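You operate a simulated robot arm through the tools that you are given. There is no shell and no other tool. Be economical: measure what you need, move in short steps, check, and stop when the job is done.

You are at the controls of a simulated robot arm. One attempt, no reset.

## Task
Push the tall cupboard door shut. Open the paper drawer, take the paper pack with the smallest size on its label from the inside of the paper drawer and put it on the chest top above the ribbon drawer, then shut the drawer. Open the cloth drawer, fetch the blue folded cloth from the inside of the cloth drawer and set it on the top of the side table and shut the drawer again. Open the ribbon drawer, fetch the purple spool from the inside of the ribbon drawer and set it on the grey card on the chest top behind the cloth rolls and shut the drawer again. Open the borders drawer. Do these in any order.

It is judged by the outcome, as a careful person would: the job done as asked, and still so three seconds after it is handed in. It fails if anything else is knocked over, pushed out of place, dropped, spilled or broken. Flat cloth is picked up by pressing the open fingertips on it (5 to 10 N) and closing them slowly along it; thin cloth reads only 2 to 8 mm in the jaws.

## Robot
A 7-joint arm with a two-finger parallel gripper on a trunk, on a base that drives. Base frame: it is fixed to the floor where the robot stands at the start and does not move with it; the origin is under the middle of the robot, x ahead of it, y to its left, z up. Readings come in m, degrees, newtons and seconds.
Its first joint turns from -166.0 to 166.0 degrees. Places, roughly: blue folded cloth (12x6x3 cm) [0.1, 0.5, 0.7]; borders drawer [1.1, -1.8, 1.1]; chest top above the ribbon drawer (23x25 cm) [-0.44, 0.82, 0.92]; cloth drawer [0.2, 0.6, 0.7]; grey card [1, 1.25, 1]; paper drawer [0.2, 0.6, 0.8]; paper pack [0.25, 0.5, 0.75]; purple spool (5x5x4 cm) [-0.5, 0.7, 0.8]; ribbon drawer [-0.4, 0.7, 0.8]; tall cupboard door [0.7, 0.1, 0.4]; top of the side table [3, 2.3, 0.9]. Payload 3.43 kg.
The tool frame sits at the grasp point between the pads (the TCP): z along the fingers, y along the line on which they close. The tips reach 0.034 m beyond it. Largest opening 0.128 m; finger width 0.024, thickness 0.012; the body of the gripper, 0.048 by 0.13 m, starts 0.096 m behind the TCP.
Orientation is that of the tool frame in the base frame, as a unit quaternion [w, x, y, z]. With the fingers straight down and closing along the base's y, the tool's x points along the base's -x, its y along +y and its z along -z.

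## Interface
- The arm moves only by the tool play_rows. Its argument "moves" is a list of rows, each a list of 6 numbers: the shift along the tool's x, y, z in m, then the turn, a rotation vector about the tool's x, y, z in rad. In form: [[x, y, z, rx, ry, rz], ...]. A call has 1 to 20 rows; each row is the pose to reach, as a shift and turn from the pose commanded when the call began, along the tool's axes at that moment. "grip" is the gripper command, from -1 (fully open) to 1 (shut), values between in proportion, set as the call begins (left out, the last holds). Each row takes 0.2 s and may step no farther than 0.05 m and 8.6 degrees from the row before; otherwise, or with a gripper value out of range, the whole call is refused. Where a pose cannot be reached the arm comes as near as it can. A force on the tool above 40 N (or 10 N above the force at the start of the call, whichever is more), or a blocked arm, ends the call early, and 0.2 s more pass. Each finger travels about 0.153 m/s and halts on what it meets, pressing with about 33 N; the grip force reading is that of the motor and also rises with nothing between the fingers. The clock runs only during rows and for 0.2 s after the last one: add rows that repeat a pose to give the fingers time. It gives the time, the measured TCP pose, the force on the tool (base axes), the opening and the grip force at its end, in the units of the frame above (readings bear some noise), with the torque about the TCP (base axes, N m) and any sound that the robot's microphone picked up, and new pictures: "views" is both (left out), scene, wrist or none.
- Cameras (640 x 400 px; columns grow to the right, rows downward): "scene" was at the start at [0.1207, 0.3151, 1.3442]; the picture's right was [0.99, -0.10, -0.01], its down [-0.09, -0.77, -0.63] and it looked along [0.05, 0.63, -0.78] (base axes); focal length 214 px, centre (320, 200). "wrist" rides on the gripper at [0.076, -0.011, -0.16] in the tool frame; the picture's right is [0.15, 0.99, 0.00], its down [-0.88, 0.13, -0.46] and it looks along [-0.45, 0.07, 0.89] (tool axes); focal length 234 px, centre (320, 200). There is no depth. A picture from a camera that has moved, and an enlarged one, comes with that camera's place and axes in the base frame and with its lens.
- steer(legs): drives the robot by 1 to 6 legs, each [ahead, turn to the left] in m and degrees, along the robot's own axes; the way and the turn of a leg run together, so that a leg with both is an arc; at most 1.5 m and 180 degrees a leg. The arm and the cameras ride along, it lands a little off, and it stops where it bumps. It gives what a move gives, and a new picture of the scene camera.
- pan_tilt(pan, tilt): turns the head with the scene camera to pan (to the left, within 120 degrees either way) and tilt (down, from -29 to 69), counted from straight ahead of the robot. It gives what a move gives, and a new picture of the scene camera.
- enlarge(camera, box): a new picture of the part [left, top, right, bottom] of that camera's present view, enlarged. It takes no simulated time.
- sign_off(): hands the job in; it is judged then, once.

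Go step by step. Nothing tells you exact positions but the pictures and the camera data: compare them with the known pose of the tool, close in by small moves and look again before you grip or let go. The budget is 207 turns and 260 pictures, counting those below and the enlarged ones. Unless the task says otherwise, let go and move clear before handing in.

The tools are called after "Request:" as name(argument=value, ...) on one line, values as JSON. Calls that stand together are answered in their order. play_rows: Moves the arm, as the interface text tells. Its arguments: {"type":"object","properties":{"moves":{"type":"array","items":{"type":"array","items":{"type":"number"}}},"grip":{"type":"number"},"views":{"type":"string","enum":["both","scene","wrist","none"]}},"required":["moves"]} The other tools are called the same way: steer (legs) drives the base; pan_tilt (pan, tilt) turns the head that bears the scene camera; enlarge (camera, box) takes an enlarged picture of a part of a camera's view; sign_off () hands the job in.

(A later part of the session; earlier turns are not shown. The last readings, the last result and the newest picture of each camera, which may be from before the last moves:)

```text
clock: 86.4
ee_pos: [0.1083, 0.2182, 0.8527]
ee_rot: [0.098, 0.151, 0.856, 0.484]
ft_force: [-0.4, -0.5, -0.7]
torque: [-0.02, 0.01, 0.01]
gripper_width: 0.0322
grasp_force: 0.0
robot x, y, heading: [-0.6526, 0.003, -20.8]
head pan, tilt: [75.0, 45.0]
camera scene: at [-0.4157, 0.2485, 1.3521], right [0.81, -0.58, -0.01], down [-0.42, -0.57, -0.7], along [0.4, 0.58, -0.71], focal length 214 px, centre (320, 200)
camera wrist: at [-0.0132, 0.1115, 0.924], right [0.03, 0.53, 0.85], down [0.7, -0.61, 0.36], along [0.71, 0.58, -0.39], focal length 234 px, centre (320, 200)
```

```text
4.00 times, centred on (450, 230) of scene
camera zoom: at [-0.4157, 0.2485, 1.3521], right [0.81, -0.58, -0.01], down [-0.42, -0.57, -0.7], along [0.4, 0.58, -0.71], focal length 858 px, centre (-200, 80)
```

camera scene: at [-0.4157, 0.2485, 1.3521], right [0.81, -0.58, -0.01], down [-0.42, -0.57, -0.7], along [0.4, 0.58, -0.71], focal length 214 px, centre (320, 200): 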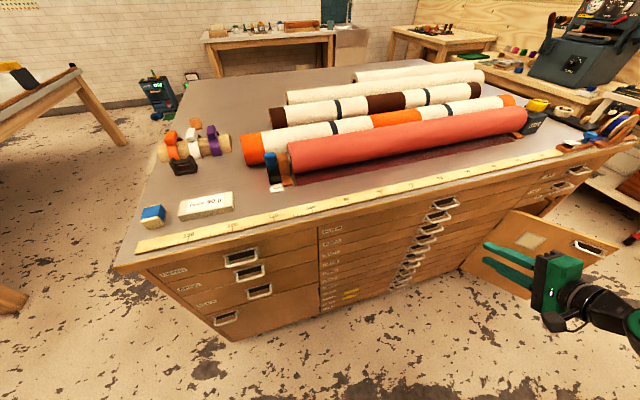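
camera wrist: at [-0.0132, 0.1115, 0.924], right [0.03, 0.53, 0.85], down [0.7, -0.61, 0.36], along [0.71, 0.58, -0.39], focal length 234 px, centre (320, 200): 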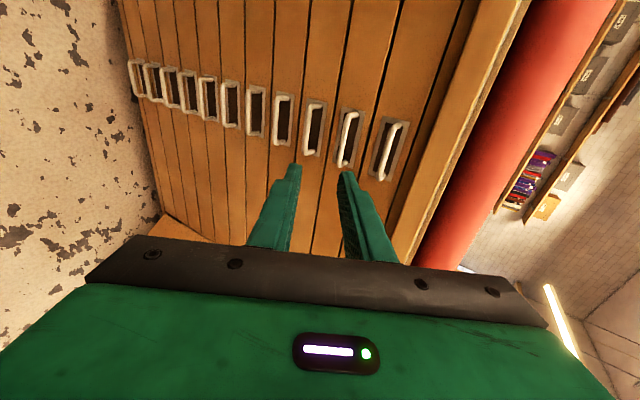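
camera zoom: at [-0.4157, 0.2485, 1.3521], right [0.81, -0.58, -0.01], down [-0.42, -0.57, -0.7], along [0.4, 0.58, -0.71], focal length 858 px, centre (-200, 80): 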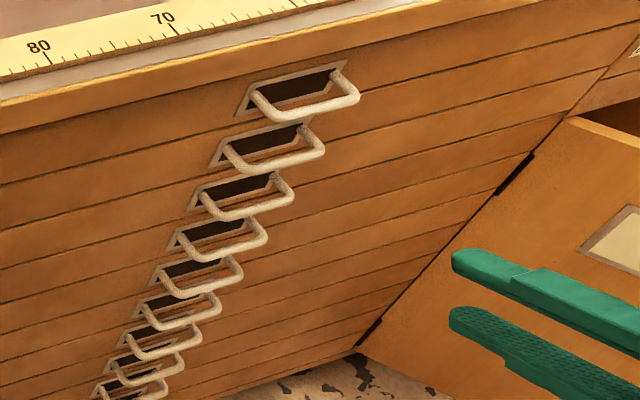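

Cloth bar located at (0.178, 0.395, 0.717). I'll approach along the tool axis and check before going in.

Request:
play_rows(moves=[[-0.002, -0.0186, 0.0, 0, 0, 0], [-0.004, -0.0186, 0.04, 0, 0, 0], [-0.004, -0.0186, 0.08, 0, 0, 0], [-0.004, -0.0186, 0.12, 0, 0, 0], [-0.004, -0.0186, 0.16, 0, 0, 0], [-0.004, -0.0186, 0.17, 0, 0, 0], [-0.004, -0.0186, 0.17, 0, 0, 0]], views="none")

Request:
enlarge(camera="wrist", box=[220, 80, 412, 200])

Request:
enlarge(camera="scene", box=[370, 180, 530, 280])

```text
clock: 88.0
ee_pos: [0.1634, 0.3436, 0.7498]
ee_rot: [0.099, 0.151, 0.856, 0.484]
ft_force: [-0.7, 0.3, 0.2]
torque: [0.0, 0.0, -0.03]
gripper_width: 0.032
grasp_force: 0.0
robot x, y, heading: [-0.6524, 0.004, -20.7]
head pan, tilt: [75.0, 45.0]
```

```text
3.33 times, centred on (316, 140) of wrist
camera zoom: at [0.0418, 0.2372, 0.8221], right [0.03, 0.53, 0.85], down [0.7, -0.61, 0.36], along [0.71, 0.58, -0.39], focal length 781 px, centre (333, 400)
```

zoom: 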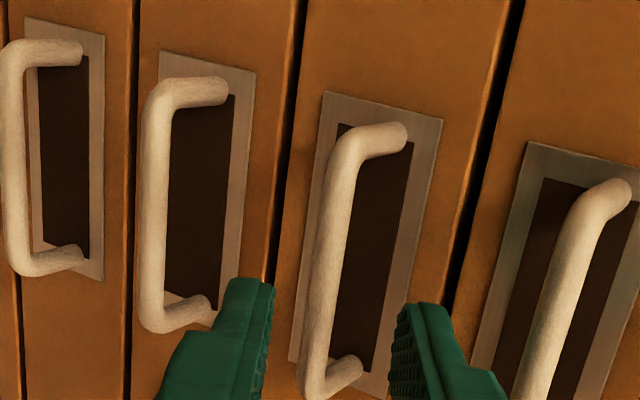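

```text
4.00 times, centred on (450, 230) of scene
camera zoom: at [-0.4155, 0.2485, 1.3521], right [0.81, -0.58, -0.01], down [-0.42, -0.57, -0.7], along [0.4, 0.58, -0.71], focal length 858 px, centre (-200, 80)
```

zoom: 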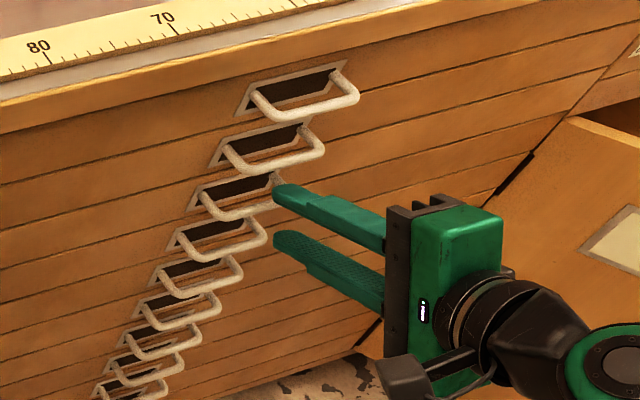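

The cloth bar sits between the fingers. Advancing and closing.

Request:
play_rows(moves=[[0, 0, 0.015, 0, 0, 0], [0, 0, 0.028, 0, 0, 0], [0, 0, 0.036, 0, 0, 0], [0, 0, 0.036, 0, 0, 0]], views="none")

Request:
play_rows(moves=[[0, 0, 0, 0, 0, 0], [0, 0, 0, 0, 0, 0], [0, 0, 0, 0, 0, 0]], grip=1, views="wrist")

```text
clock: 89.0
ee_pos: [0.1738, 0.3713, 0.7301]
ee_rot: [0.098, 0.152, 0.857, 0.483]
ft_force: [0.5, 0.1, -0.9]
torque: [-0.01, -0.01, -0.03]
gripper_width: 0.0318
grasp_force: 0.0
robot x, y, heading: [-0.6495, 0.0012, -20.9]
head pan, tilt: [75.0, 45.0]
```

```text
clock: 89.8
ee_pos: [0.1746, 0.3709, 0.7294]
ee_rot: [0.097, 0.152, 0.857, 0.483]
ft_force: [-5.4, -4.2, -9.1]
torque: [-0.41, -0.47, 0.23]
gripper_width: 0.0088
grasp_force: 42.9
robot x, y, heading: [-0.6498, 0.0015, -20.5]
head pan, tilt: [75.0, 45.0]
camera wrist: at [0.0519, 0.2651, 0.8015], right [0.03, 0.53, 0.84], down [0.7, -0.61, 0.36], along [0.71, 0.58, -0.39], focal length 234 px, centre (320, 200)
```

wrist: 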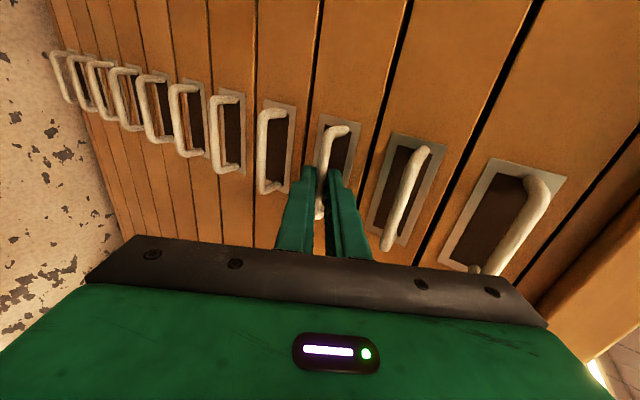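

Cloth handle is gripped cleanly. Pulling out.

Request:
play_rows(moves=[[0, -0.0104, -0.0171, 0, 0, 0], [0, -0.0207, -0.0342, 0, 0, 0], [0, -0.0311, -0.0513, 0, 0, 0], [0, -0.0414, -0.0684, 0, 0, 0], [0, -0.0518, -0.0855, 0, 0, 0], [0, -0.0622, -0.1026, 0, 0, 0], [0, -0.0725, -0.1197, 0, 0, 0], [0, -0.083, -0.137, 0, 0, 0], [0, -0.0932, -0.154, 0, 0, 0], [0, -0.1036, -0.171, 0, 0, 0]], views="scene")

```text
clock: 92.0
ee_pos: [0.1074, 0.1875, 0.7305]
ee_rot: [0.112, 0.153, 0.86, 0.474]
ft_force: [30.0, -12.3, -50.6]
torque: [-0.84, 0.39, -0.89]
gripper_width: 0.0088
grasp_force: 42.6
robot x, y, heading: [-0.6526, 0.0027, -20.8]
head pan, tilt: [75.0, 45.0]
stopped in row 10: the force on the tool passed its limit at 40 N (the readings are from after the stop); the commanded pose is now the measured one
camera scene: at [-0.412, 0.2483, 1.3515], right [0.81, -0.58, -0.02], down [-0.42, -0.57, -0.7], along [0.4, 0.58, -0.71], focal length 214 px, centre (320, 200)
```

scene: 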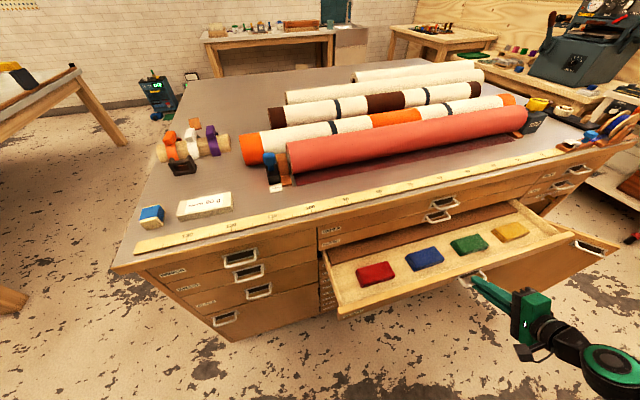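

The blue cloth is second from left. I'll relieve the forces and pull 4 cm more for clearance.

Request:
play_rows(moves=[[-0.004, -0.005, 0.003, 0, 0, 0], [-0.007, -0.014, -0.004, 0, 0, 0], [-0.007, -0.022, -0.017, 0, 0, 0], [-0.007, -0.03, -0.03, 0, 0, 0]], views="none")

Request:
play_rows(moves=[[0, 0, 0, 0, 0, 0], [0, 0, 0, 0, 0, 0], [0, 0, -0.03, 0, 0, 0], [0, 0, -0.06, 0, 0, 0], [0, 0.0, -0.1, 0, 0, 0], [0, 0.04, -0.12, 0, 0, 0], [0, 0.08, -0.14, 0, 0, 0]], grip=0.3, views="scene")

```text
clock: 93.0
ee_pos: [0.0936, 0.1551, 0.7305]
ee_rot: [0.108, 0.15, 0.856, 0.483]
ft_force: [20.0, -5.7, 11.4]
torque: [0.43, 0.57, -0.38]
gripper_width: 0.0088
grasp_force: 42.5
robot x, y, heading: [-0.6501, -0.0013, -20.7]
head pan, tilt: [75.0, 45.0]
```

```text
clock: 94.6
ee_pos: [0.058, 0.0814, 0.8683]
ee_rot: [0.107, 0.15, 0.857, 0.482]
ft_force: [-0.2, -0.3, -0.3]
torque: [0.05, 0.04, 0.07]
gripper_width: 0.0448
grasp_force: 0.1
robot x, y, heading: [-0.6504, 0.0048, -20.6]
head pan, tilt: [75.0, 45.0]
camera scene: at [-0.4149, 0.2482, 1.3521], right [0.81, -0.58, -0.01], down [-0.42, -0.57, -0.7], along [0.4, 0.58, -0.71], focal length 214 px, centre (320, 200)
```

scene: 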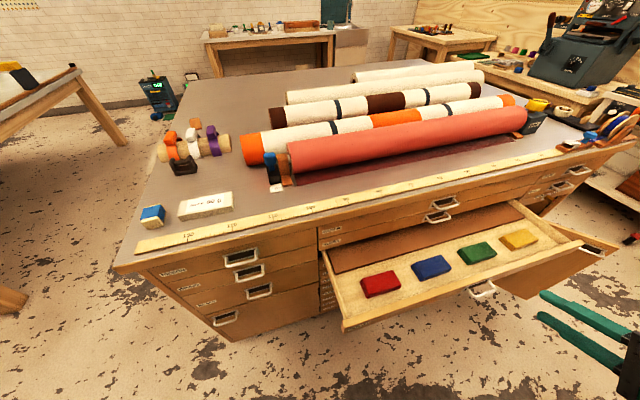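

Request:
play_rows(moves=[[0.0, 0.035, -0.01, 0.125, 0.005, 0.001], [0.0, 0.07, -0.01, 0.25, 0.01, 0.002], [0.01, 0.11, 0.0, 0.38, 0.015, 0.003], [0.025, 0.15, 0.015, 0.51, 0.02, 0.003], [0.04, 0.19, 0.03, 0.64, 0.026, 0.004], [0.055, 0.23, 0.045, 0.77, 0.032, 0.005], [0.07, 0.265, 0.06, 0.9, 0.037, 0.006], [0.076, 0.292, 0.072, 1.033, 0.043, 0.007], [0.076, 0.292, 0.072, 1.033, 0.043, 0.007]], grip=-0.3, views="both")

```text
clock: 96.6
ee_pos: [0.0576, 0.3104, 1.081]
ee_rot: [0.001, 0.176, 0.984, 0.0]
ft_force: [0.1, -0.3, -0.1]
torque: [0.02, -0.02, -0.02]
gripper_width: 0.0834
grasp_force: 0.0
robot x, y, heading: [-0.6502, 0.0024, -20.6]
head pan, tilt: [75.0, 45.0]
camera scene: at [-0.4157, 0.2484, 1.3521], right [0.81, -0.58, -0.01], down [-0.42, -0.57, -0.7], along [0.4, 0.58, -0.71], focal length 214 px, centre (320, 200)
camera wrist: at [-0.0164, 0.3263, 1.2418], right [0.21, 0.98, 0.0], down [0.87, -0.18, 0.46], along [0.45, -0.1, -0.89], focal length 234 px, centre (320, 200)
```

scene: 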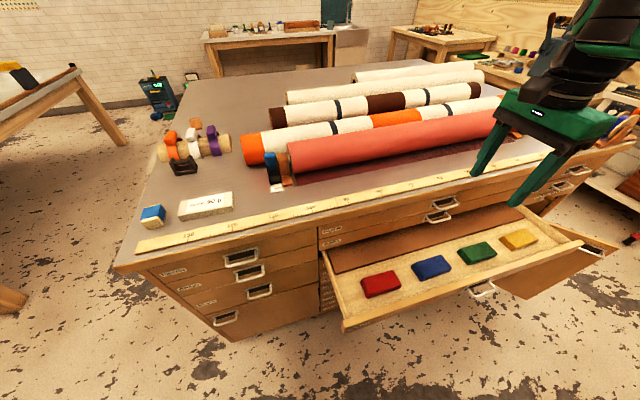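
wrist: 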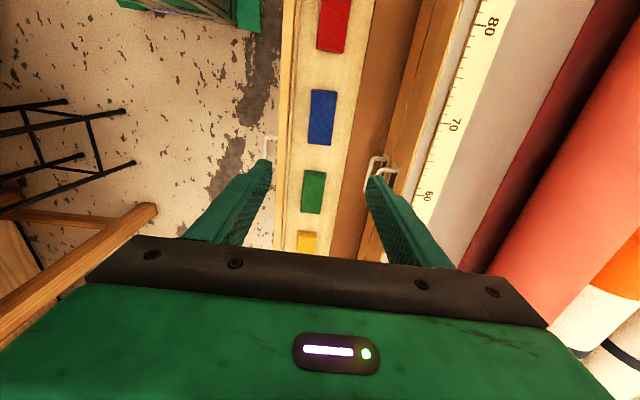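

The blue cloth is at about (0.055, 0.314, 0.715). Descending above it with jaws at 7.4 cm.

Request:
play_rows(moves=[[0.004, 0.005, 0.04, 0, 0, 0], [0.004, 0.005, 0.08, 0, 0, 0], [0.004, 0.005, 0.12, 0, 0, 0], [0.004, 0.005, 0.16, 0, 0, 0], [0.004, 0.005, 0.2, 0, 0, 0], [0.004, 0.005, 0.24, 0, 0, 0], [0.004, 0.005, 0.28, 0, 0, 0], [0.004, 0.005, 0.28, 0, 0, 0]], grip=-0.156, views="both")

```text
clock: 98.4
ee_pos: [0.0568, 0.3149, 0.7974]
ee_rot: [0.001, 0.176, 0.984, 0.0]
ft_force: [-0.1, -0.4, 0.4]
torque: [0.0, 0.0, 0.02]
gripper_width: 0.0741
grasp_force: 0.1
robot x, y, heading: [-0.6485, -0.0004, -20.5]
head pan, tilt: [75.0, 45.0]
camera scene: at [-0.4154, 0.2484, 1.3521], right [0.81, -0.58, -0.01], down [-0.42, -0.57, -0.7], along [0.4, 0.58, -0.71], focal length 214 px, centre (320, 200)
camera wrist: at [-0.0186, 0.3309, 0.9576], right [0.21, 0.98, 0.0], down [0.87, -0.18, 0.46], along [0.45, -0.09, -0.89], focal length 234 px, centre (320, 200)
```

scene: 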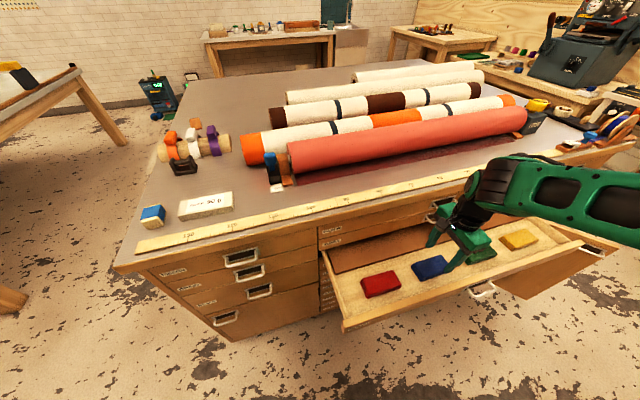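
wrist: 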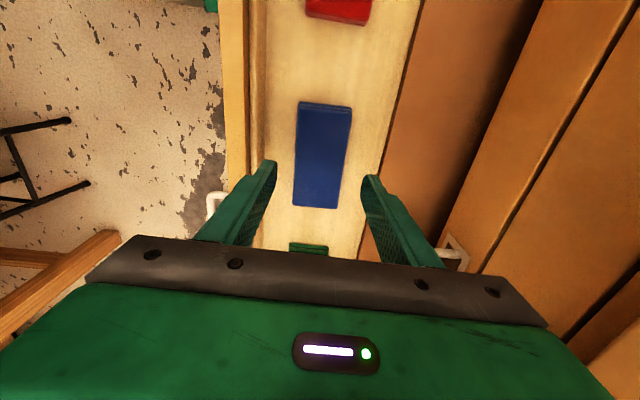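

Request:
play_rows(moves=[[0.004, 0.0, 0.03, 0, 0, 0], [0.006, 0.0, 0.05, 0, 0, 0], [0.006, 0.0, 0.06, 0, 0, 0], [0.006, 0, 0.067, 0, 0, 0], [0.006, 0, 0.067, 0, 0, 0]], views="wrist")

Request:
enlarge(camera="scene", box=[380, 210, 540, 310])

```text
clock: 99.6
ee_pos: [0.0517, 0.3182, 0.7322]
ee_rot: [0.0, 0.177, 0.984, -0.001]
ft_force: [-0.1, -1.0, -0.8]
torque: [0.01, 0.0, 0.02]
gripper_width: 0.074
grasp_force: 0.0
robot x, y, heading: [-0.6497, 0.0041, -20.6]
head pan, tilt: [75.0, 45.0]
camera wrist: at [-0.0241, 0.3336, 0.8929], right [0.21, 0.98, 0.0], down [0.87, -0.18, 0.46], along [0.45, -0.09, -0.89], focal length 234 px, centre (320, 200)
```

wrist: 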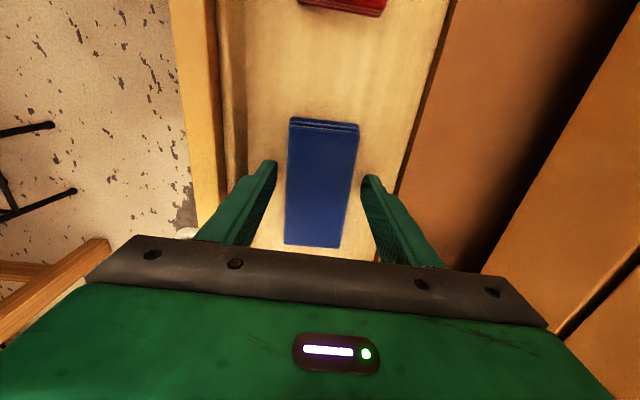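

```text
4.00 times, centred on (460, 260) of scene
camera zoom: at [-0.4154, 0.2485, 1.3521], right [0.81, -0.58, -0.01], down [-0.42, -0.57, -0.7], along [0.4, 0.58, -0.71], focal length 858 px, centre (-240, -40)
```

zoom: 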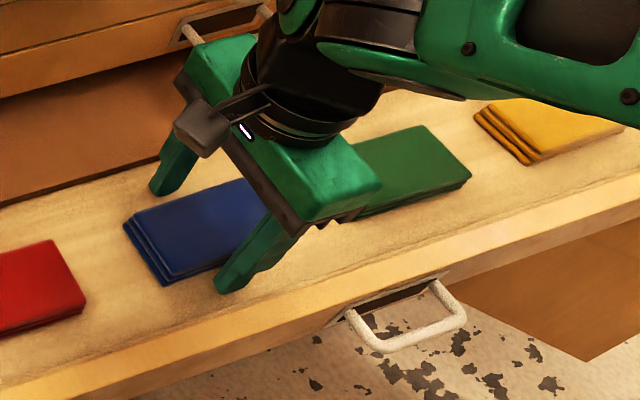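

Request:
play_rows(moves=[[0, 0, 0.004, 0, 0, 0], [0, 0, 0.007, 0, 0, 0], [0, 0, 0.007, 0, 0, 0]], views="none")

Request:
play_rows(moves=[[0, 0, 0, 0, 0, 0], [0, 0, 0, 0, 0, 0], [0, 0, 0, 0, 0, 0], [0, 0, -0.02, 0, 0, 0], [0, 0, -0.05, 0, 0, 0]], grip=1, views="wrist")

```text
clock: 100.2
ee_pos: [0.0431, 0.3227, 0.7354]
ee_rot: [0.01, 0.176, 0.984, 0.0]
ft_force: [1.6, -0.6, -0.6]
torque: [0.04, 0.1, 0.02]
gripper_width: 0.0741
grasp_force: 0.0
robot x, y, heading: [-0.6508, 0.0012, -20.6]
head pan, tilt: [75.0, 45.0]
stopped in row 3: the force on the tool passed its limit at 44 N (the readings are from after the stop); the commanded pose is now the measured one
```

```text
clock: 101.4
ee_pos: [0.0426, 0.3224, 0.7866]
ee_rot: [0.008, 0.176, 0.984, 0.002]
ft_force: [0.3, -0.6, -0.5]
torque: [0.0, 0.01, 0.03]
gripper_width: 0.0553
grasp_force: 33.1
robot x, y, heading: [-0.6507, 0.0013, -20.7]
head pan, tilt: [75.0, 45.0]
camera wrist: at [-0.0347, 0.3385, 0.946], right [0.21, 0.98, 0.0], down [0.86, -0.18, 0.47], along [0.46, -0.09, -0.88], focal length 234 px, centre (320, 200)
```

wrist: 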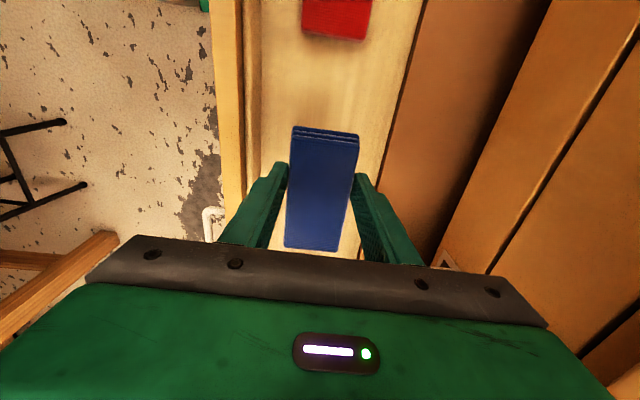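

Blue cloth is held. I'll lift it out, then—still holding it—tilt the hand back and use the fingertip to push the drawer shut, away from the handles.

Request:
play_rows(moves=[[0, 0, -0.05, 0, 0, 0], [0, 0, -0.1, 0, 0, 0], [0, 0, -0.15, 0, 0, 0], [0.005, -0.04, -0.17, -0.08, 0, 0], [0.01, -0.08, -0.17, -0.17, 0, 0], [0.015, -0.12, -0.17, -0.26, 0, 0], [0.02, -0.16, -0.17, -0.35, 0, 0], [0.025, -0.19, -0.17, -0.44, 0, 0], [0.028, -0.207, -0.17, -0.53, 0, 0], [0.028, -0.207, -0.17, -0.61, 0, 0], [0.028, -0.207, -0.13, -0.61, 0, 0]], views="both")

```text
clock: 103.8
ee_pos: [-0.0584, 0.1379, 0.9148]
ee_rot: [0.062, 0.166, 0.938, 0.297]
ft_force: [-0.4, -0.1, -0.7]
torque: [0.0, -0.02, 0.01]
gripper_width: 0.0549
grasp_force: 33.4
robot x, y, heading: [-0.6502, 0.0025, -20.5]
head pan, tilt: [75.0, 45.0]
camera scene: at [-0.4159, 0.2485, 1.3521], right [0.81, -0.58, -0.01], down [-0.42, -0.57, -0.7], along [0.4, 0.58, -0.71], focal length 214 px, centre (320, 200)
camera wrist: at [-0.1666, 0.0698, 1.0385], right [0.13, 0.81, 0.57], down [0.76, -0.45, 0.46], along [0.63, 0.37, -0.68], focal length 234 px, centre (320, 200)
```

scene: 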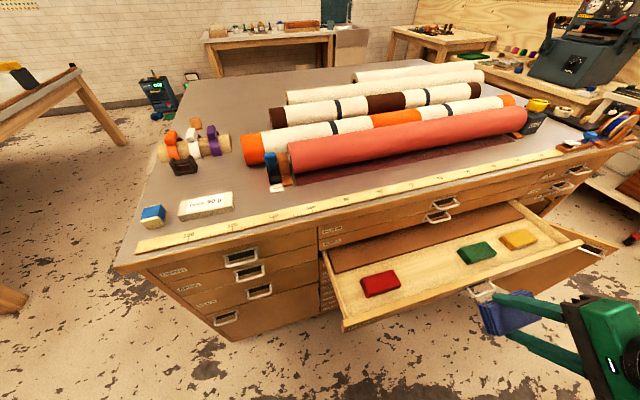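
wrist: 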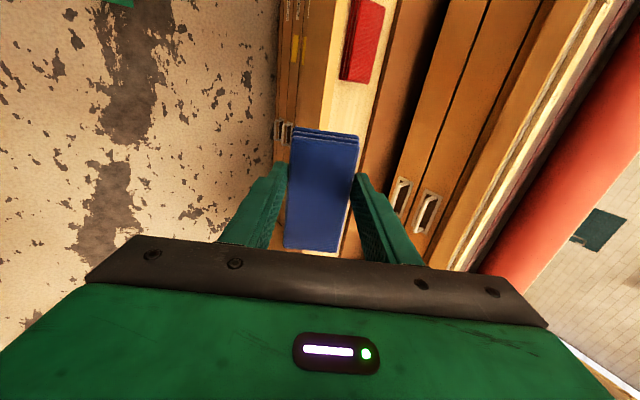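

Request:
play_rows(moves=[[0, -0.027, 0.038, 0, 0, 0], [0, -0.054, 0.077, 0, 0, 0], [0, -0.08, 0.115, 0, 0, 0], [0, -0.107, 0.153, 0, 0, 0], [0, -0.107, 0.153, 0, 0, 0]], views="both")

```text
clock: 105.0
ee_pos: [-0.0557, 0.1351, 0.726]
ee_rot: [0.061, 0.165, 0.938, 0.298]
ft_force: [0.5, 0.4, -0.7]
torque: [0.02, 0.02, 0.02]
gripper_width: 0.0549
grasp_force: 32.8
robot x, y, heading: [-0.6496, 0.0028, -20.8]
head pan, tilt: [75.0, 45.0]
camera scene: at [-0.4155, 0.2485, 1.3521], right [0.81, -0.58, -0.01], down [-0.42, -0.57, -0.7], along [0.4, 0.58, -0.71], focal length 214 px, centre (320, 200)
camera wrist: at [-0.1625, 0.068, 0.85], right [0.13, 0.81, 0.57], down [0.76, -0.45, 0.46], along [0.63, 0.37, -0.68], focal length 234 px, centre (320, 200)
```

scene: 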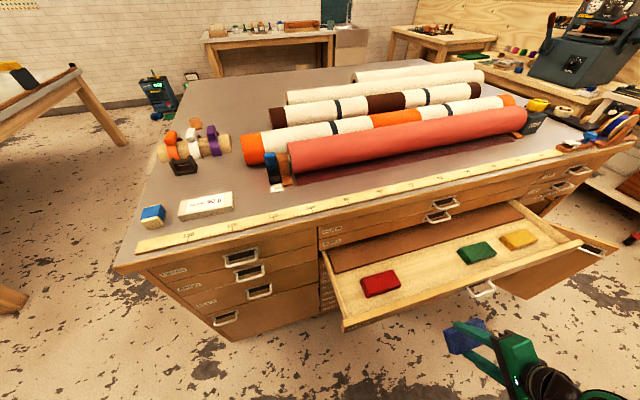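
wrist: 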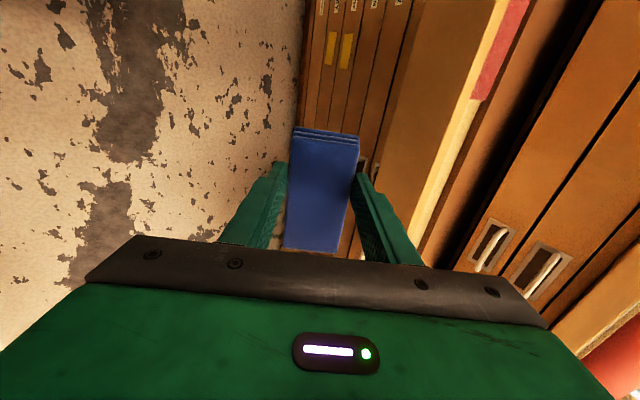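

Request:
play_rows(moves=[[0, 0.0246, 0.0172, 0, 0, 0], [0, 0.0491, 0.0344, 0, 0, 0], [0, 0.0737, 0.0517, 0, 0, 0], [0, 0.0983, 0.0689, 0, 0, 0], [0, 0.1229, 0.0861, 0, 0, 0], [0, 0.1474, 0.1033, 0, 0, 0], [0, 0.172, 0.1205, 0, 0, 0], [0, 0.1966, 0.1378, 0, 0, 0], [0, 0.213, 0.149, 0, 0, 0], [0, 0.2252, 0.1578, 0, 0, 0], [0, 0.2334, 0.1636, 0, 0, 0], [0, 0.2416, 0.1693, 0, 0, 0]], views="both")

```text
clock: 107.7
ee_pos: [0.0366, 0.4141, 0.7337]
ee_rot: [0.067, 0.163, 0.94, 0.291]
ft_force: [-4.9, -13.4, 2.0]
torque: [0.11, 0.03, 0.16]
gripper_width: 0.0548
grasp_force: 32.6
robot x, y, heading: [-0.6451, 0.0002, -20.4]
head pan, tilt: [75.0, 45.0]
stopped in row 12: the force on the tool passed its limit at 53 N (the readings are from after the stop); the commanded pose is now the measured one
camera scene: at [-0.4153, 0.2478, 1.3522], right [0.81, -0.58, -0.01], down [-0.42, -0.57, -0.7], along [0.4, 0.58, -0.71], focal length 214 px, centre (320, 200)
camera wrist: at [-0.0713, 0.3474, 0.8568], right [0.13, 0.82, 0.56], down [0.76, -0.44, 0.47], along [0.64, 0.36, -0.68], focal length 234 px, centre (320, 200)
```

scene: 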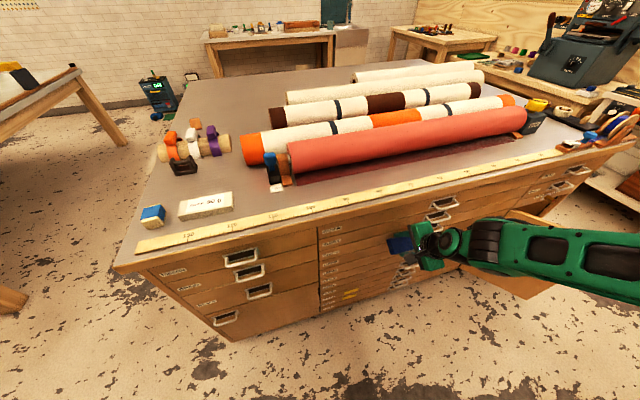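
wrist: 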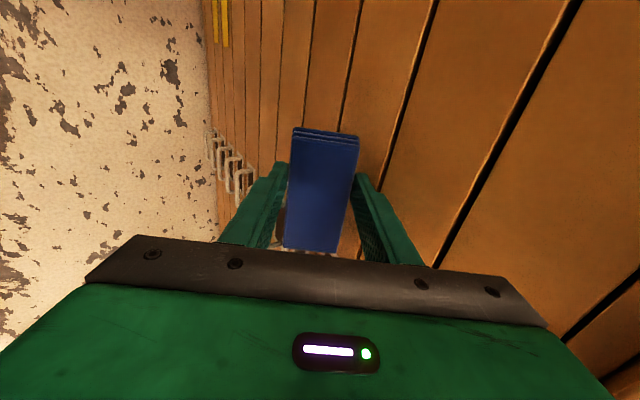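

The cloth drawer is shut and the cloth is still held. I'll withdraw, raise to a carrying height, and look at the route toward the side table.

Request:
play_rows(moves=[[0, -0.035, -0.024, 0, 0, 0], [0, -0.07, -0.05, 0, 0, 0], [0, -0.105, -0.075, 0, 0, 0], [0, -0.12, -0.115, 0.08, 0, 0], [0, -0.12, -0.155, 0.16, 0, 0], [0, -0.12, -0.195, 0.24, 0, 0], [0, -0.12, -0.235, 0.34, 0, 0], [0, -0.12, -0.275, 0.44, 0, 0], [0, -0.12, -0.315, 0.54, 0, 0], [0, -0.12, -0.355, 0.6, 0, 0]], views="none")

Request:
pan_tilt(pan=20, tilt=20)

```text
clock: 109.8
ee_pos: [-0.0725, 0.1357, 0.9561]
ee_rot: [0.016, 0.176, 0.984, 0.001]
ft_force: [0.4, -0.7, -1.0]
torque: [0.03, 0.05, 0.0]
gripper_width: 0.0549
grasp_force: 33.0
robot x, y, heading: [-0.6473, 0.0034, -20.7]
head pan, tilt: [75.0, 45.0]
```

```text
clock: 111.1
ee_pos: [-0.0714, 0.1363, 0.9557]
ee_rot: [0.016, 0.176, 0.984, 0.002]
ft_force: [0.3, -0.7, 0.4]
torque: [-0.01, -0.01, 0.02]
gripper_width: 0.0548
grasp_force: 33.0
robot x, y, heading: [-0.6498, 0.0008, -20.6]
head pan, tilt: [20.0, 20.0]
camera scene: at [-0.3694, 0.1811, 1.3898], right [-0.01, -1.0, 0.0], down [-0.35, 0.01, -0.94], along [0.94, -0.01, -0.35], focal length 214 px, centre (320, 200)
```

scene: 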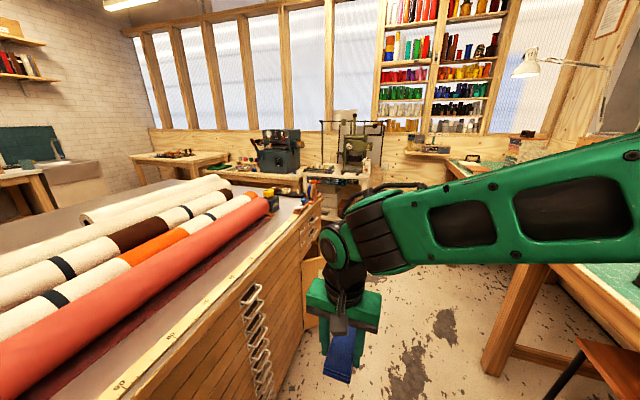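

I'll raise the tool a bit and drive forward along the aisle in stages.

Request:
play_rows(moves=[[0, 0, -0.04, 0, 0.03, 0], [0, -0.03, -0.08, 0, 0.03, 0], [0, -0.06, -0.12, 0, 0.03, 0]], views="none")

Request:
steer(legs=[[1.1, 0]])

```text
clock: 111.9
ee_pos: [-0.0973, 0.0777, 1.0739]
ee_rot: [0.0, 0.176, 0.984, 0.003]
ft_force: [0.7, -0.8, -1.1]
torque: [0.02, 0.07, 0.02]
gripper_width: 0.055
grasp_force: 32.7
robot x, y, heading: [-0.6551, 0.0007, -20.9]
head pan, tilt: [20.0, 20.0]
```

```text
clock: 117.5
ee_pos: [0.9213, -0.2963, 1.0752]
ee_rot: [0.0, 0.17, 0.985, 0.005]
ft_force: [0.7, -0.2, -1.2]
torque: [0.0, 0.01, -0.01]
gripper_width: 0.0553
grasp_force: 33.0
robot x, y, heading: [0.3714, -0.3752, -20.2]
head pan, tilt: [20.0, 20.0]
camera scene: at [0.6491, -0.1963, 1.3898], right [0.0, -1.0, 0.0], down [-0.35, 0.01, -0.94], along [0.94, 0.0, -0.35], focal length 214 px, centre (320, 200)
```

scene: 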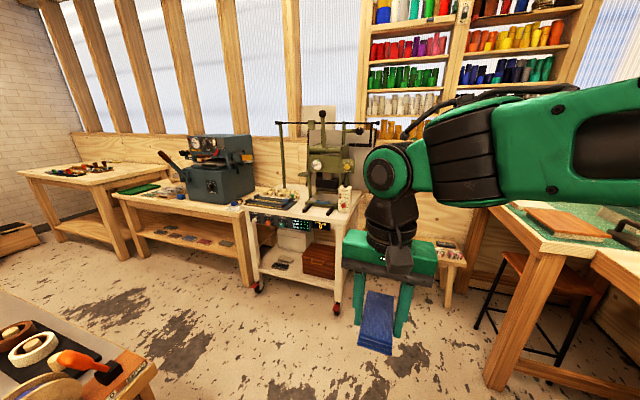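

Benches on the right wall front at t≈1.84, the side table around s≈2.7–3.9. I'll arc left around the chest corner.

Request:
steer(legs=[[0.12, 0], [1.1, 90]])

Request:
pan_tilt(pan=-25, tilt=25)

```text
clock: 124.0
ee_pos: [1.2863, 0.5298, 1.0808]
ee_rot: [0.003, -0.574, 0.819, 0.007]
ft_force: [-0.2, 0.3, -1.1]
torque: [0.02, -0.01, 0.0]
gripper_width: 0.0551
grasp_force: 32.8
robot x, y, heading: [1.3703, -0.0076, 69.5]
head pan, tilt: [20.0, 20.0]
cut short: leg 2
camera scene: at [1.1951, 0.268, 1.3898], right [1.0, -0.01, 0.0], down [-0.01, -0.35, -0.94], along [0.01, 0.94, -0.35], focal length 214 px, centre (320, 200)
```

scene: 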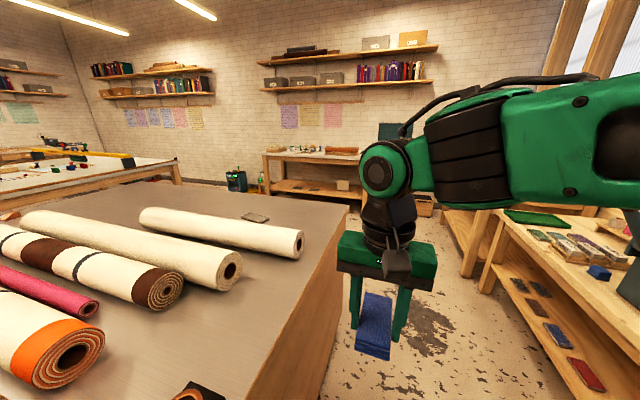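

```text
clock: 125.2
ee_pos: [1.2822, 0.518, 1.0869]
ee_rot: [0.009, -0.573, 0.819, 0.01]
ft_force: [0.3, -0.2, -0.1]
torque: [-0.02, -0.02, 0.01]
gripper_width: 0.055
grasp_force: 33.1
robot x, y, heading: [1.3757, -0.0088, 69.4]
head pan, tilt: [-25.0, 25.0]
camera scene: at [1.2598, 0.2392, 1.3818], right [0.7, -0.71, 0.01], down [-0.31, -0.31, -0.9], along [0.65, 0.63, -0.43], focal length 214 px, centre (320, 200)
```

scene: 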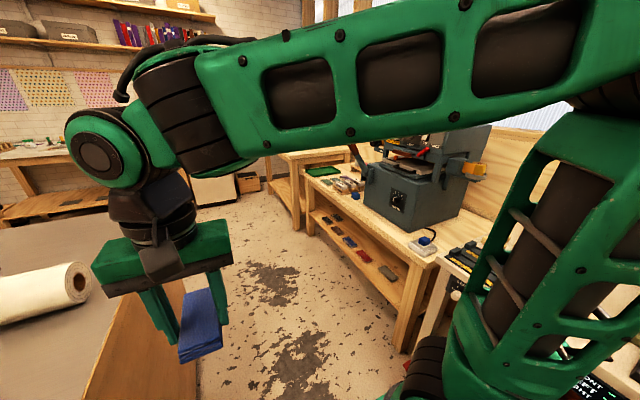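

The grey card is seen behind the rolls at about (0.88, 1.27). Continue forward toward the side table.

Request:
steer(legs=[[1.4, 0]])

Request:
pan_tilt(pan=-10, tilt=35)

```text
clock: 132.3
ee_pos: [1.801, 1.8422, 1.0875]
ee_rot: [0.009, -0.567, 0.823, 0.01]
ft_force: [-0.3, 0.4, -0.6]
torque: [-0.02, 0.0, -0.01]
gripper_width: 0.0549
grasp_force: 32.6
robot x, y, heading: [1.8856, 1.3125, 68.7]
head pan, tilt: [-25.0, 25.0]
camera scene: at [1.7752, 1.5643, 1.3818], right [0.69, -0.73, 0.01], down [-0.31, -0.3, -0.9], along [0.66, 0.62, -0.43], focal length 214 px, centre (320, 200)
```

scene: 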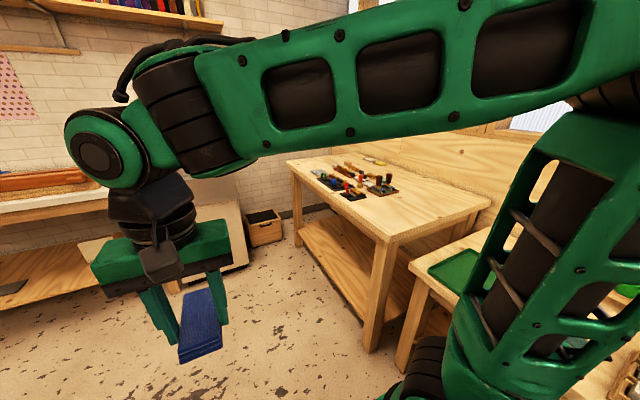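

```text
clock: 133.1
ee_pos: [1.7969, 1.8303, 1.0923]
ee_rot: [0.015, -0.567, 0.823, 0.014]
ft_force: [0.0, 0.1, 0.6]
torque: [0.03, -0.01, 0.01]
gripper_width: 0.0549
grasp_force: 33.2
robot x, y, heading: [1.8822, 1.3109, 68.5]
head pan, tilt: [-10.0, 35.0]
camera scene: at [1.7545, 1.5758, 1.3661], right [0.85, -0.52, 0.0], down [-0.3, -0.5, -0.81], along [0.43, 0.69, -0.58], focal length 214 px, centre (320, 200)
```

scene: 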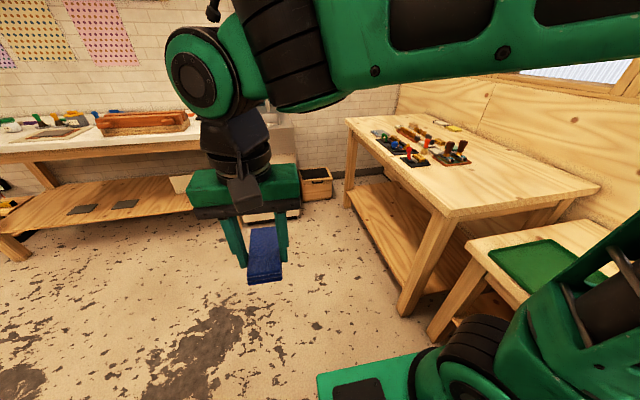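

The side table's near end (s 2.58–2.85) is free. I can reach it from here: swinging the arm round to the right.

Request:
play_rows(moves=[[-0.035, -0.027, 0, 0.006, 0.04, 0], [-0.07, -0.054, 0, 0.006, 0.04, 0], [-0.105, -0.081, 0, 0.006, 0.04, 0], [-0.14, -0.108, 0, 0.006, 0.04, 0], [-0.175, -0.135, 0, 0.006, 0.04, 0], [-0.21, -0.162, 0, 0.006, 0.04, 0], [-0.245, -0.189, 0, 0.006, 0.04, 0], [-0.28, -0.216, 0, 0.006, 0.04, 0], [-0.315, -0.25, 0, 0.006, 0.04, 0], [-0.33, -0.29, 0, 0.006, 0.04, 0], [-0.335, -0.335, 0, 0.006, 0.04, 0], [-0.34, -0.38, 0, 0.006, 0.04, 0], [-0.345, -0.425, 0, 0.006, 0.04, 0], [-0.35, -0.47, 0, 0.006, 0.04, 0], [-0.355, -0.515, 0, 0.006, 0.04, 0], [-0.36, -0.56, 0, 0.006, 0.04, 0], [-0.365, -0.605, 0, 0.006, 0.04, 0], [-0.37, -0.65, 0, 0.006, 0.04, 0]], views="both")

```text
clock: 136.9
ee_pos: [2.5343, 1.9443, 1.1044]
ee_rot: [-0.001, -0.568, 0.823, 0.0]
ft_force: [-0.1, 1.1, 0.6]
torque: [-0.04, -0.05, 0.02]
gripper_width: 0.0551
grasp_force: 32.9
robot x, y, heading: [1.8898, 1.3115, 68.4]
head pan, tilt: [-10.0, 35.0]
camera scene: at [1.7541, 1.5759, 1.366], right [0.85, -0.52, 0.0], down [-0.3, -0.5, -0.81], along [0.43, 0.69, -0.58], focal length 214 px, centre (320, 200)
camera wrist: at [2.5193, 1.8703, 1.2654], right [-0.98, 0.21, 0.0], down [0.19, 0.87, 0.45], along [0.1, 0.44, -0.89], focal length 234 px, centre (320, 200)
```

scene: 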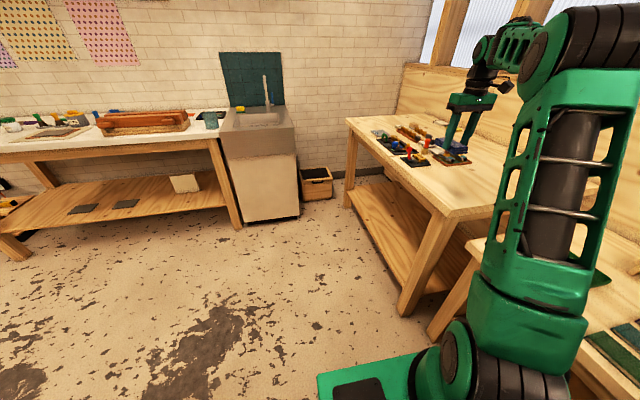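
wrist: 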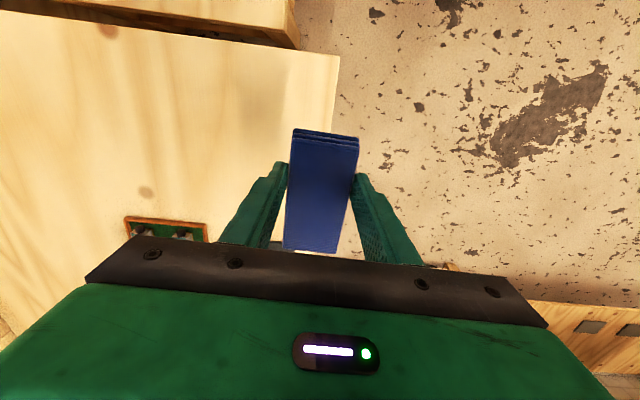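

The table top is at z≈0.85. Shifting to the free area and lowering part way.

Request:
play_rows(moves=[[-0.01, -0.045, 0, 0, 0, 0], [-0.02, -0.09, 0, 0, 0, 0], [-0.03, -0.135, 0, 0, 0, 0], [-0.042, -0.177, 0.0, 0, 0, 0], [-0.042, -0.177, 0.045, 0, 0, 0], [-0.042, -0.177, 0.09, 0, 0, 0], [-0.042, -0.177, 0.135, 0, 0, 0], [-0.042, -0.177, 0.16, 0, 0, 0], [-0.042, -0.177, 0.16, 0, 0, 0]], views="both")

Request:
enlarge(camera="scene", box=[390, 60, 582, 180])

```text
clock: 138.9
ee_pos: [2.7163, 1.9197, 0.9401]
ee_rot: [-0.002, -0.567, 0.824, 0.0]
ft_force: [-0.4, -0.5, 0.2]
torque: [-0.01, 0.02, 0.02]
gripper_width: 0.0551
grasp_force: 32.6
out of reach, approached as far as the arm can: row 4
robot x, y, heading: [1.8854, 1.3102, 68.5]
head pan, tilt: [-10.0, 35.0]
camera scene: at [1.7546, 1.5759, 1.366], right [0.85, -0.52, 0.0], down [-0.3, -0.5, -0.81], along [0.43, 0.69, -0.58], focal length 214 px, centre (320, 200)
camera wrist: at [2.7015, 1.8447, 1.1019], right [-0.98, 0.22, 0.0], down [0.19, 0.87, 0.45], along [0.1, 0.44, -0.89], focal length 234 px, centre (320, 200)
```

scene: 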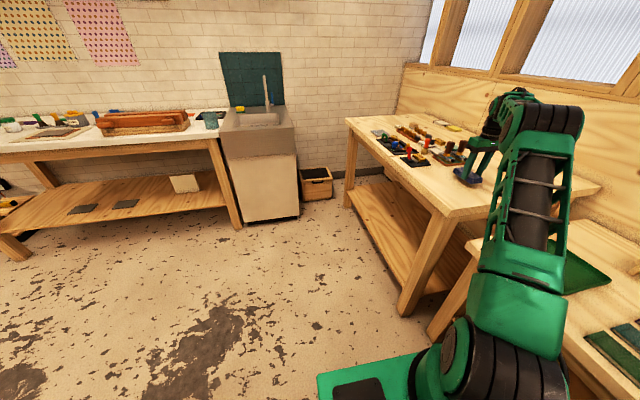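
wrist: 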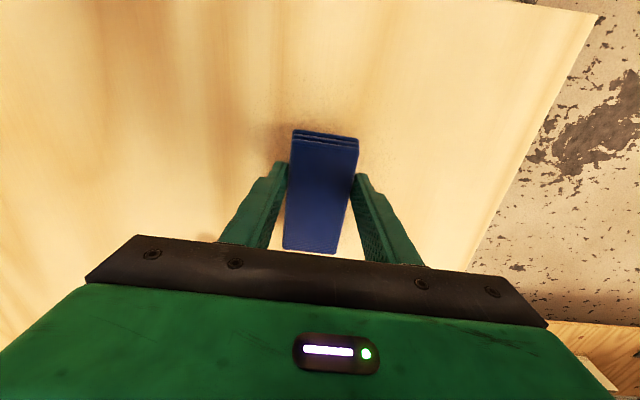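

```text
3.33 times, centred on (486, 120) of scene
camera zoom: at [1.7546, 1.5759, 1.366], right [0.85, -0.52, 0.0], down [-0.3, -0.5, -0.81], along [0.43, 0.69, -0.58], focal length 715 px, centre (-233, 467)
```

zoom: 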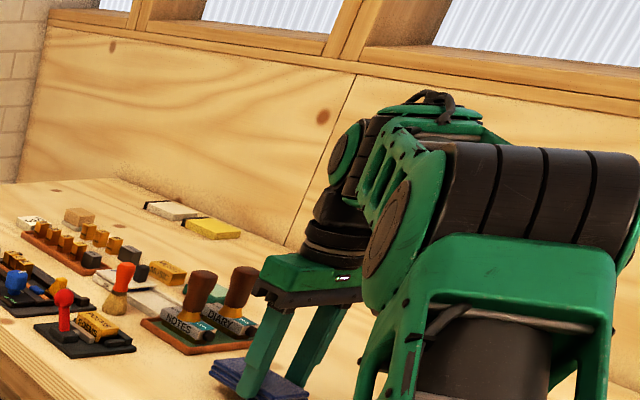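

Space is clear. Lowering gently to contact.

Request:
play_rows(moves=[[0.015, 0, 0.02, 0, 0, 0], [0.02, 0, 0.035, 0, 0, 0], [0.02, 0, 0.042, 0, 0, 0], [0.02, 0, 0.047, 0, 0, 0]], views="none")

```text
clock: 139.5
ee_pos: [2.7077, 1.8946, 0.9299]
ee_rot: [0.012, -0.569, 0.822, 0.003]
ft_force: [-0.6, 0.6, -1.5]
torque: [-0.14, 0.0, -0.05]
gripper_width: 0.0552
grasp_force: 33.1
robot x, y, heading: [1.8878, 1.3139, 68.2]
head pan, tilt: [-10.0, 35.0]
stopped in row 3: the force on the tool passed its limit at 46 N (the readings are from after the stop); the commanded pose is now the measured one
```

Request:
play_rows(moves=[[0, 0, -0.004, 0.003, 0.022, 0], [0, 0, 0.0, 0.003, 0.022, 0]], views="wrist")

Request:
enlarge(camera="scene", box=[430, 110, 526, 170])

```text
clock: 140.1
ee_pos: [2.708, 1.8944, 0.9283]
ee_rot: [0.004, -0.569, 0.822, -0.004]
ft_force: [-0.3, 0.8, -0.4]
torque: [-0.01, 0.01, 0.01]
gripper_width: 0.055
grasp_force: 33.1
robot x, y, heading: [1.8812, 1.316, 68.3]
head pan, tilt: [-10.0, 35.0]
camera wrist: at [2.6901, 1.8204, 1.0894], right [-0.98, 0.21, -0.01], down [0.18, 0.87, 0.46], along [0.11, 0.44, -0.89], focal length 234 px, centre (320, 200)
```

wrist: 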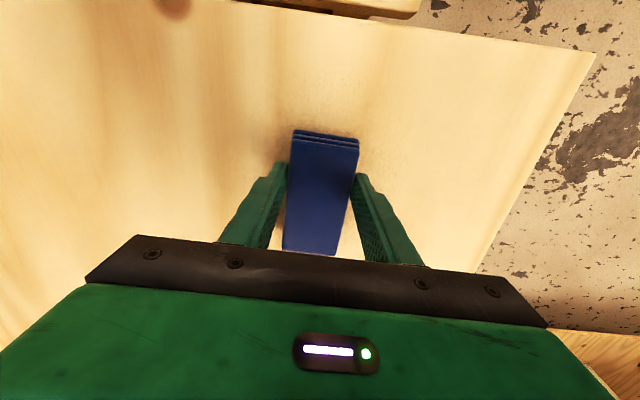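

```text
6.67 times, centred on (478, 140) of scene
camera zoom: at [1.7546, 1.576, 1.366], right [0.85, -0.52, 0.0], down [-0.3, -0.5, -0.81], along [0.43, 0.69, -0.58], focal length 1430 px, centre (-733, 600)
```

zoom: 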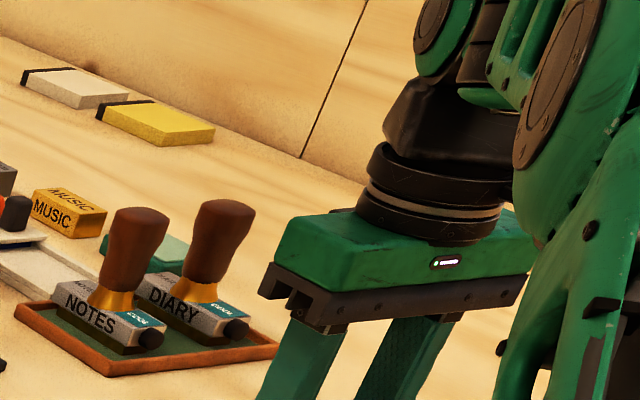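

Request:
play_rows(moves=[[0, 0, 0.006, 0, 0, 0], [0, 0, 0.012, 0, 0, 0], [0, 0, 0.012, 0, 0, 0]], views="none")

```text
clock: 140.9
ee_pos: [2.7082, 1.8957, 0.9196]
ee_rot: [0.005, -0.568, 0.823, -0.004]
ft_force: [-0.3, 1.5, 16.6]
torque: [0.96, 0.21, 0.01]
gripper_width: 0.0551
grasp_force: 32.4
robot x, y, heading: [1.8859, 1.314, 68.1]
head pan, tilt: [-10.0, 35.0]
```

Contact with the table top. Releasing and lifting.

Request:
play_rows(moves=[[0, 0, 0, 0, 0, 0], [0, 0, 0, 0, 0, 0], [0, 0, 0, 0, 0, 0], [0, 0, -0.03, 0, 0, 0], [0, 0, -0.07, 0, 0, 0], [0, 0, -0.11, 0, 0, 0], [0, 0, -0.15, 0, 0, 0]], grip=-0.3, views="wrist")

```text
clock: 142.5
ee_pos: [2.7083, 1.8955, 1.0685]
ee_rot: [0.004, -0.568, 0.823, -0.004]
ft_force: [0.1, -0.4, -0.4]
torque: [0.0, 0.03, -0.04]
gripper_width: 0.0833
grasp_force: 0.0
robot x, y, heading: [1.8849, 1.3126, 68.5]
head pan, tilt: [-10.0, 35.0]
camera wrist: at [2.6915, 1.8208, 1.228], right [-0.98, 0.21, -0.01], down [0.18, 0.87, 0.46], along [0.11, 0.44, -0.89], focal length 234 px, centre (320, 200)
```

wrist: 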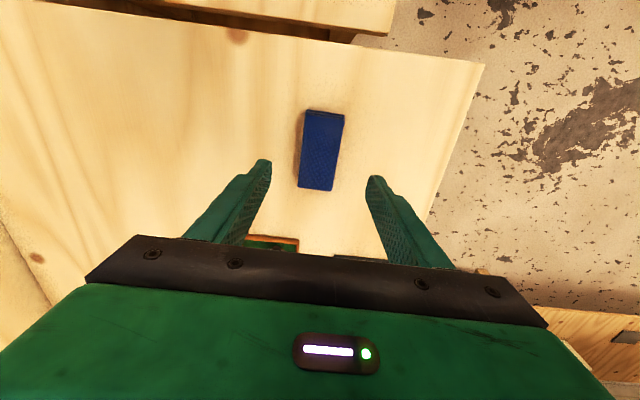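

Cloth is on the side table. I'll swing the arm back to the front and retrace the route by reversing.

Request:
play_rows(moves=[[0, 0.03, -0.03, 0, 0, 0], [0, 0.07, -0.05, 0, 0, 0], [0, 0.115, -0.05, 0, 0, 0], [0, 0.16, -0.05, 0, 0, 0], [0.0, 0.205, -0.05, 0, 0, 0], [0.0, 0.25, -0.05, 0, 0, 0], [0.0, 0.295, -0.05, 0, 0, 0], [0.0, 0.34, -0.05, 0, 0, 0], [0.02, 0.38, -0.05, 0, 0, 0], [0.05, 0.42, -0.05, 0, 0, 0], [0.08, 0.455, -0.05, 0, 0, 0], [0.11, 0.49, -0.05, 0, 0, 0], [0.14, 0.525, -0.05, 0, 0, 0], [0.17, 0.56, -0.05, 0, 0, 0], [0.2, 0.595, -0.05, 0, 0, 0], [0.23, 0.63, -0.05, 0, 0, 0], [0.24, 0.65, -0.05, 0, 0, 0]], grip=1, views="scene")

Request:
steer(legs=[[0, 1], [-1.4, 0], [-1.1, -90]])

```text
clock: 146.1
ee_pos: [2.0137, 1.8996, 1.1084]
ee_rot: [0.004, -0.568, 0.823, -0.004]
ft_force: [0.2, -0.5, -0.6]
torque: [-0.01, -0.01, -0.01]
gripper_width: 0.0001
grasp_force: 32.6
robot x, y, heading: [1.8834, 1.3149, 68.4]
head pan, tilt: [-10.0, 35.0]
camera scene: at [1.7546, 1.5759, 1.366], right [0.85, -0.52, 0.0], down [-0.3, -0.5, -0.81], along [0.43, 0.69, -0.58], focal length 214 px, centre (320, 200)
```

scene: 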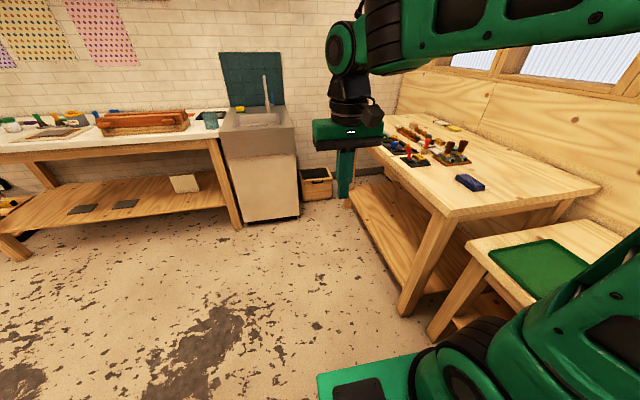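

```text
clock: 158.9
ee_pos: [1.0633, -0.5214, 1.1081]
ee_rot: [0.0, 0.177, 0.984, -0.006]
ft_force: [-0.9, -0.8, -0.2]
torque: [-0.01, 0.04, -0.04]
gripper_width: 0.0001
grasp_force: 33.0
robot x, y, heading: [0.4763, -0.3927, -21.1]
head pan, tilt: [-10.0, 35.0]
cut short: leg 3
camera scene: at [0.7391, -0.2616, 1.366], right [-0.52, -0.85, 0.0], down [-0.5, 0.3, -0.81], along [0.69, -0.42, -0.58], focal length 214 px, centre (320, 200)
```

scene: 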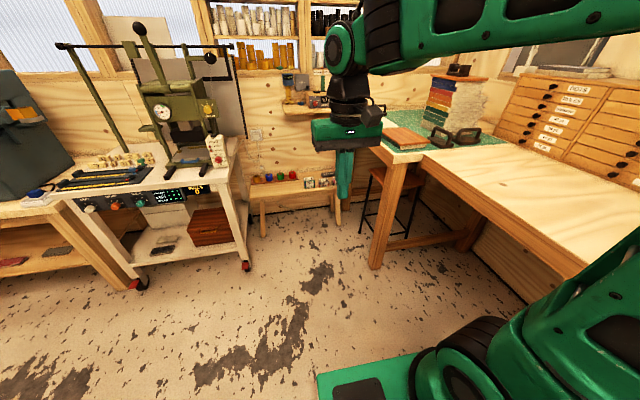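

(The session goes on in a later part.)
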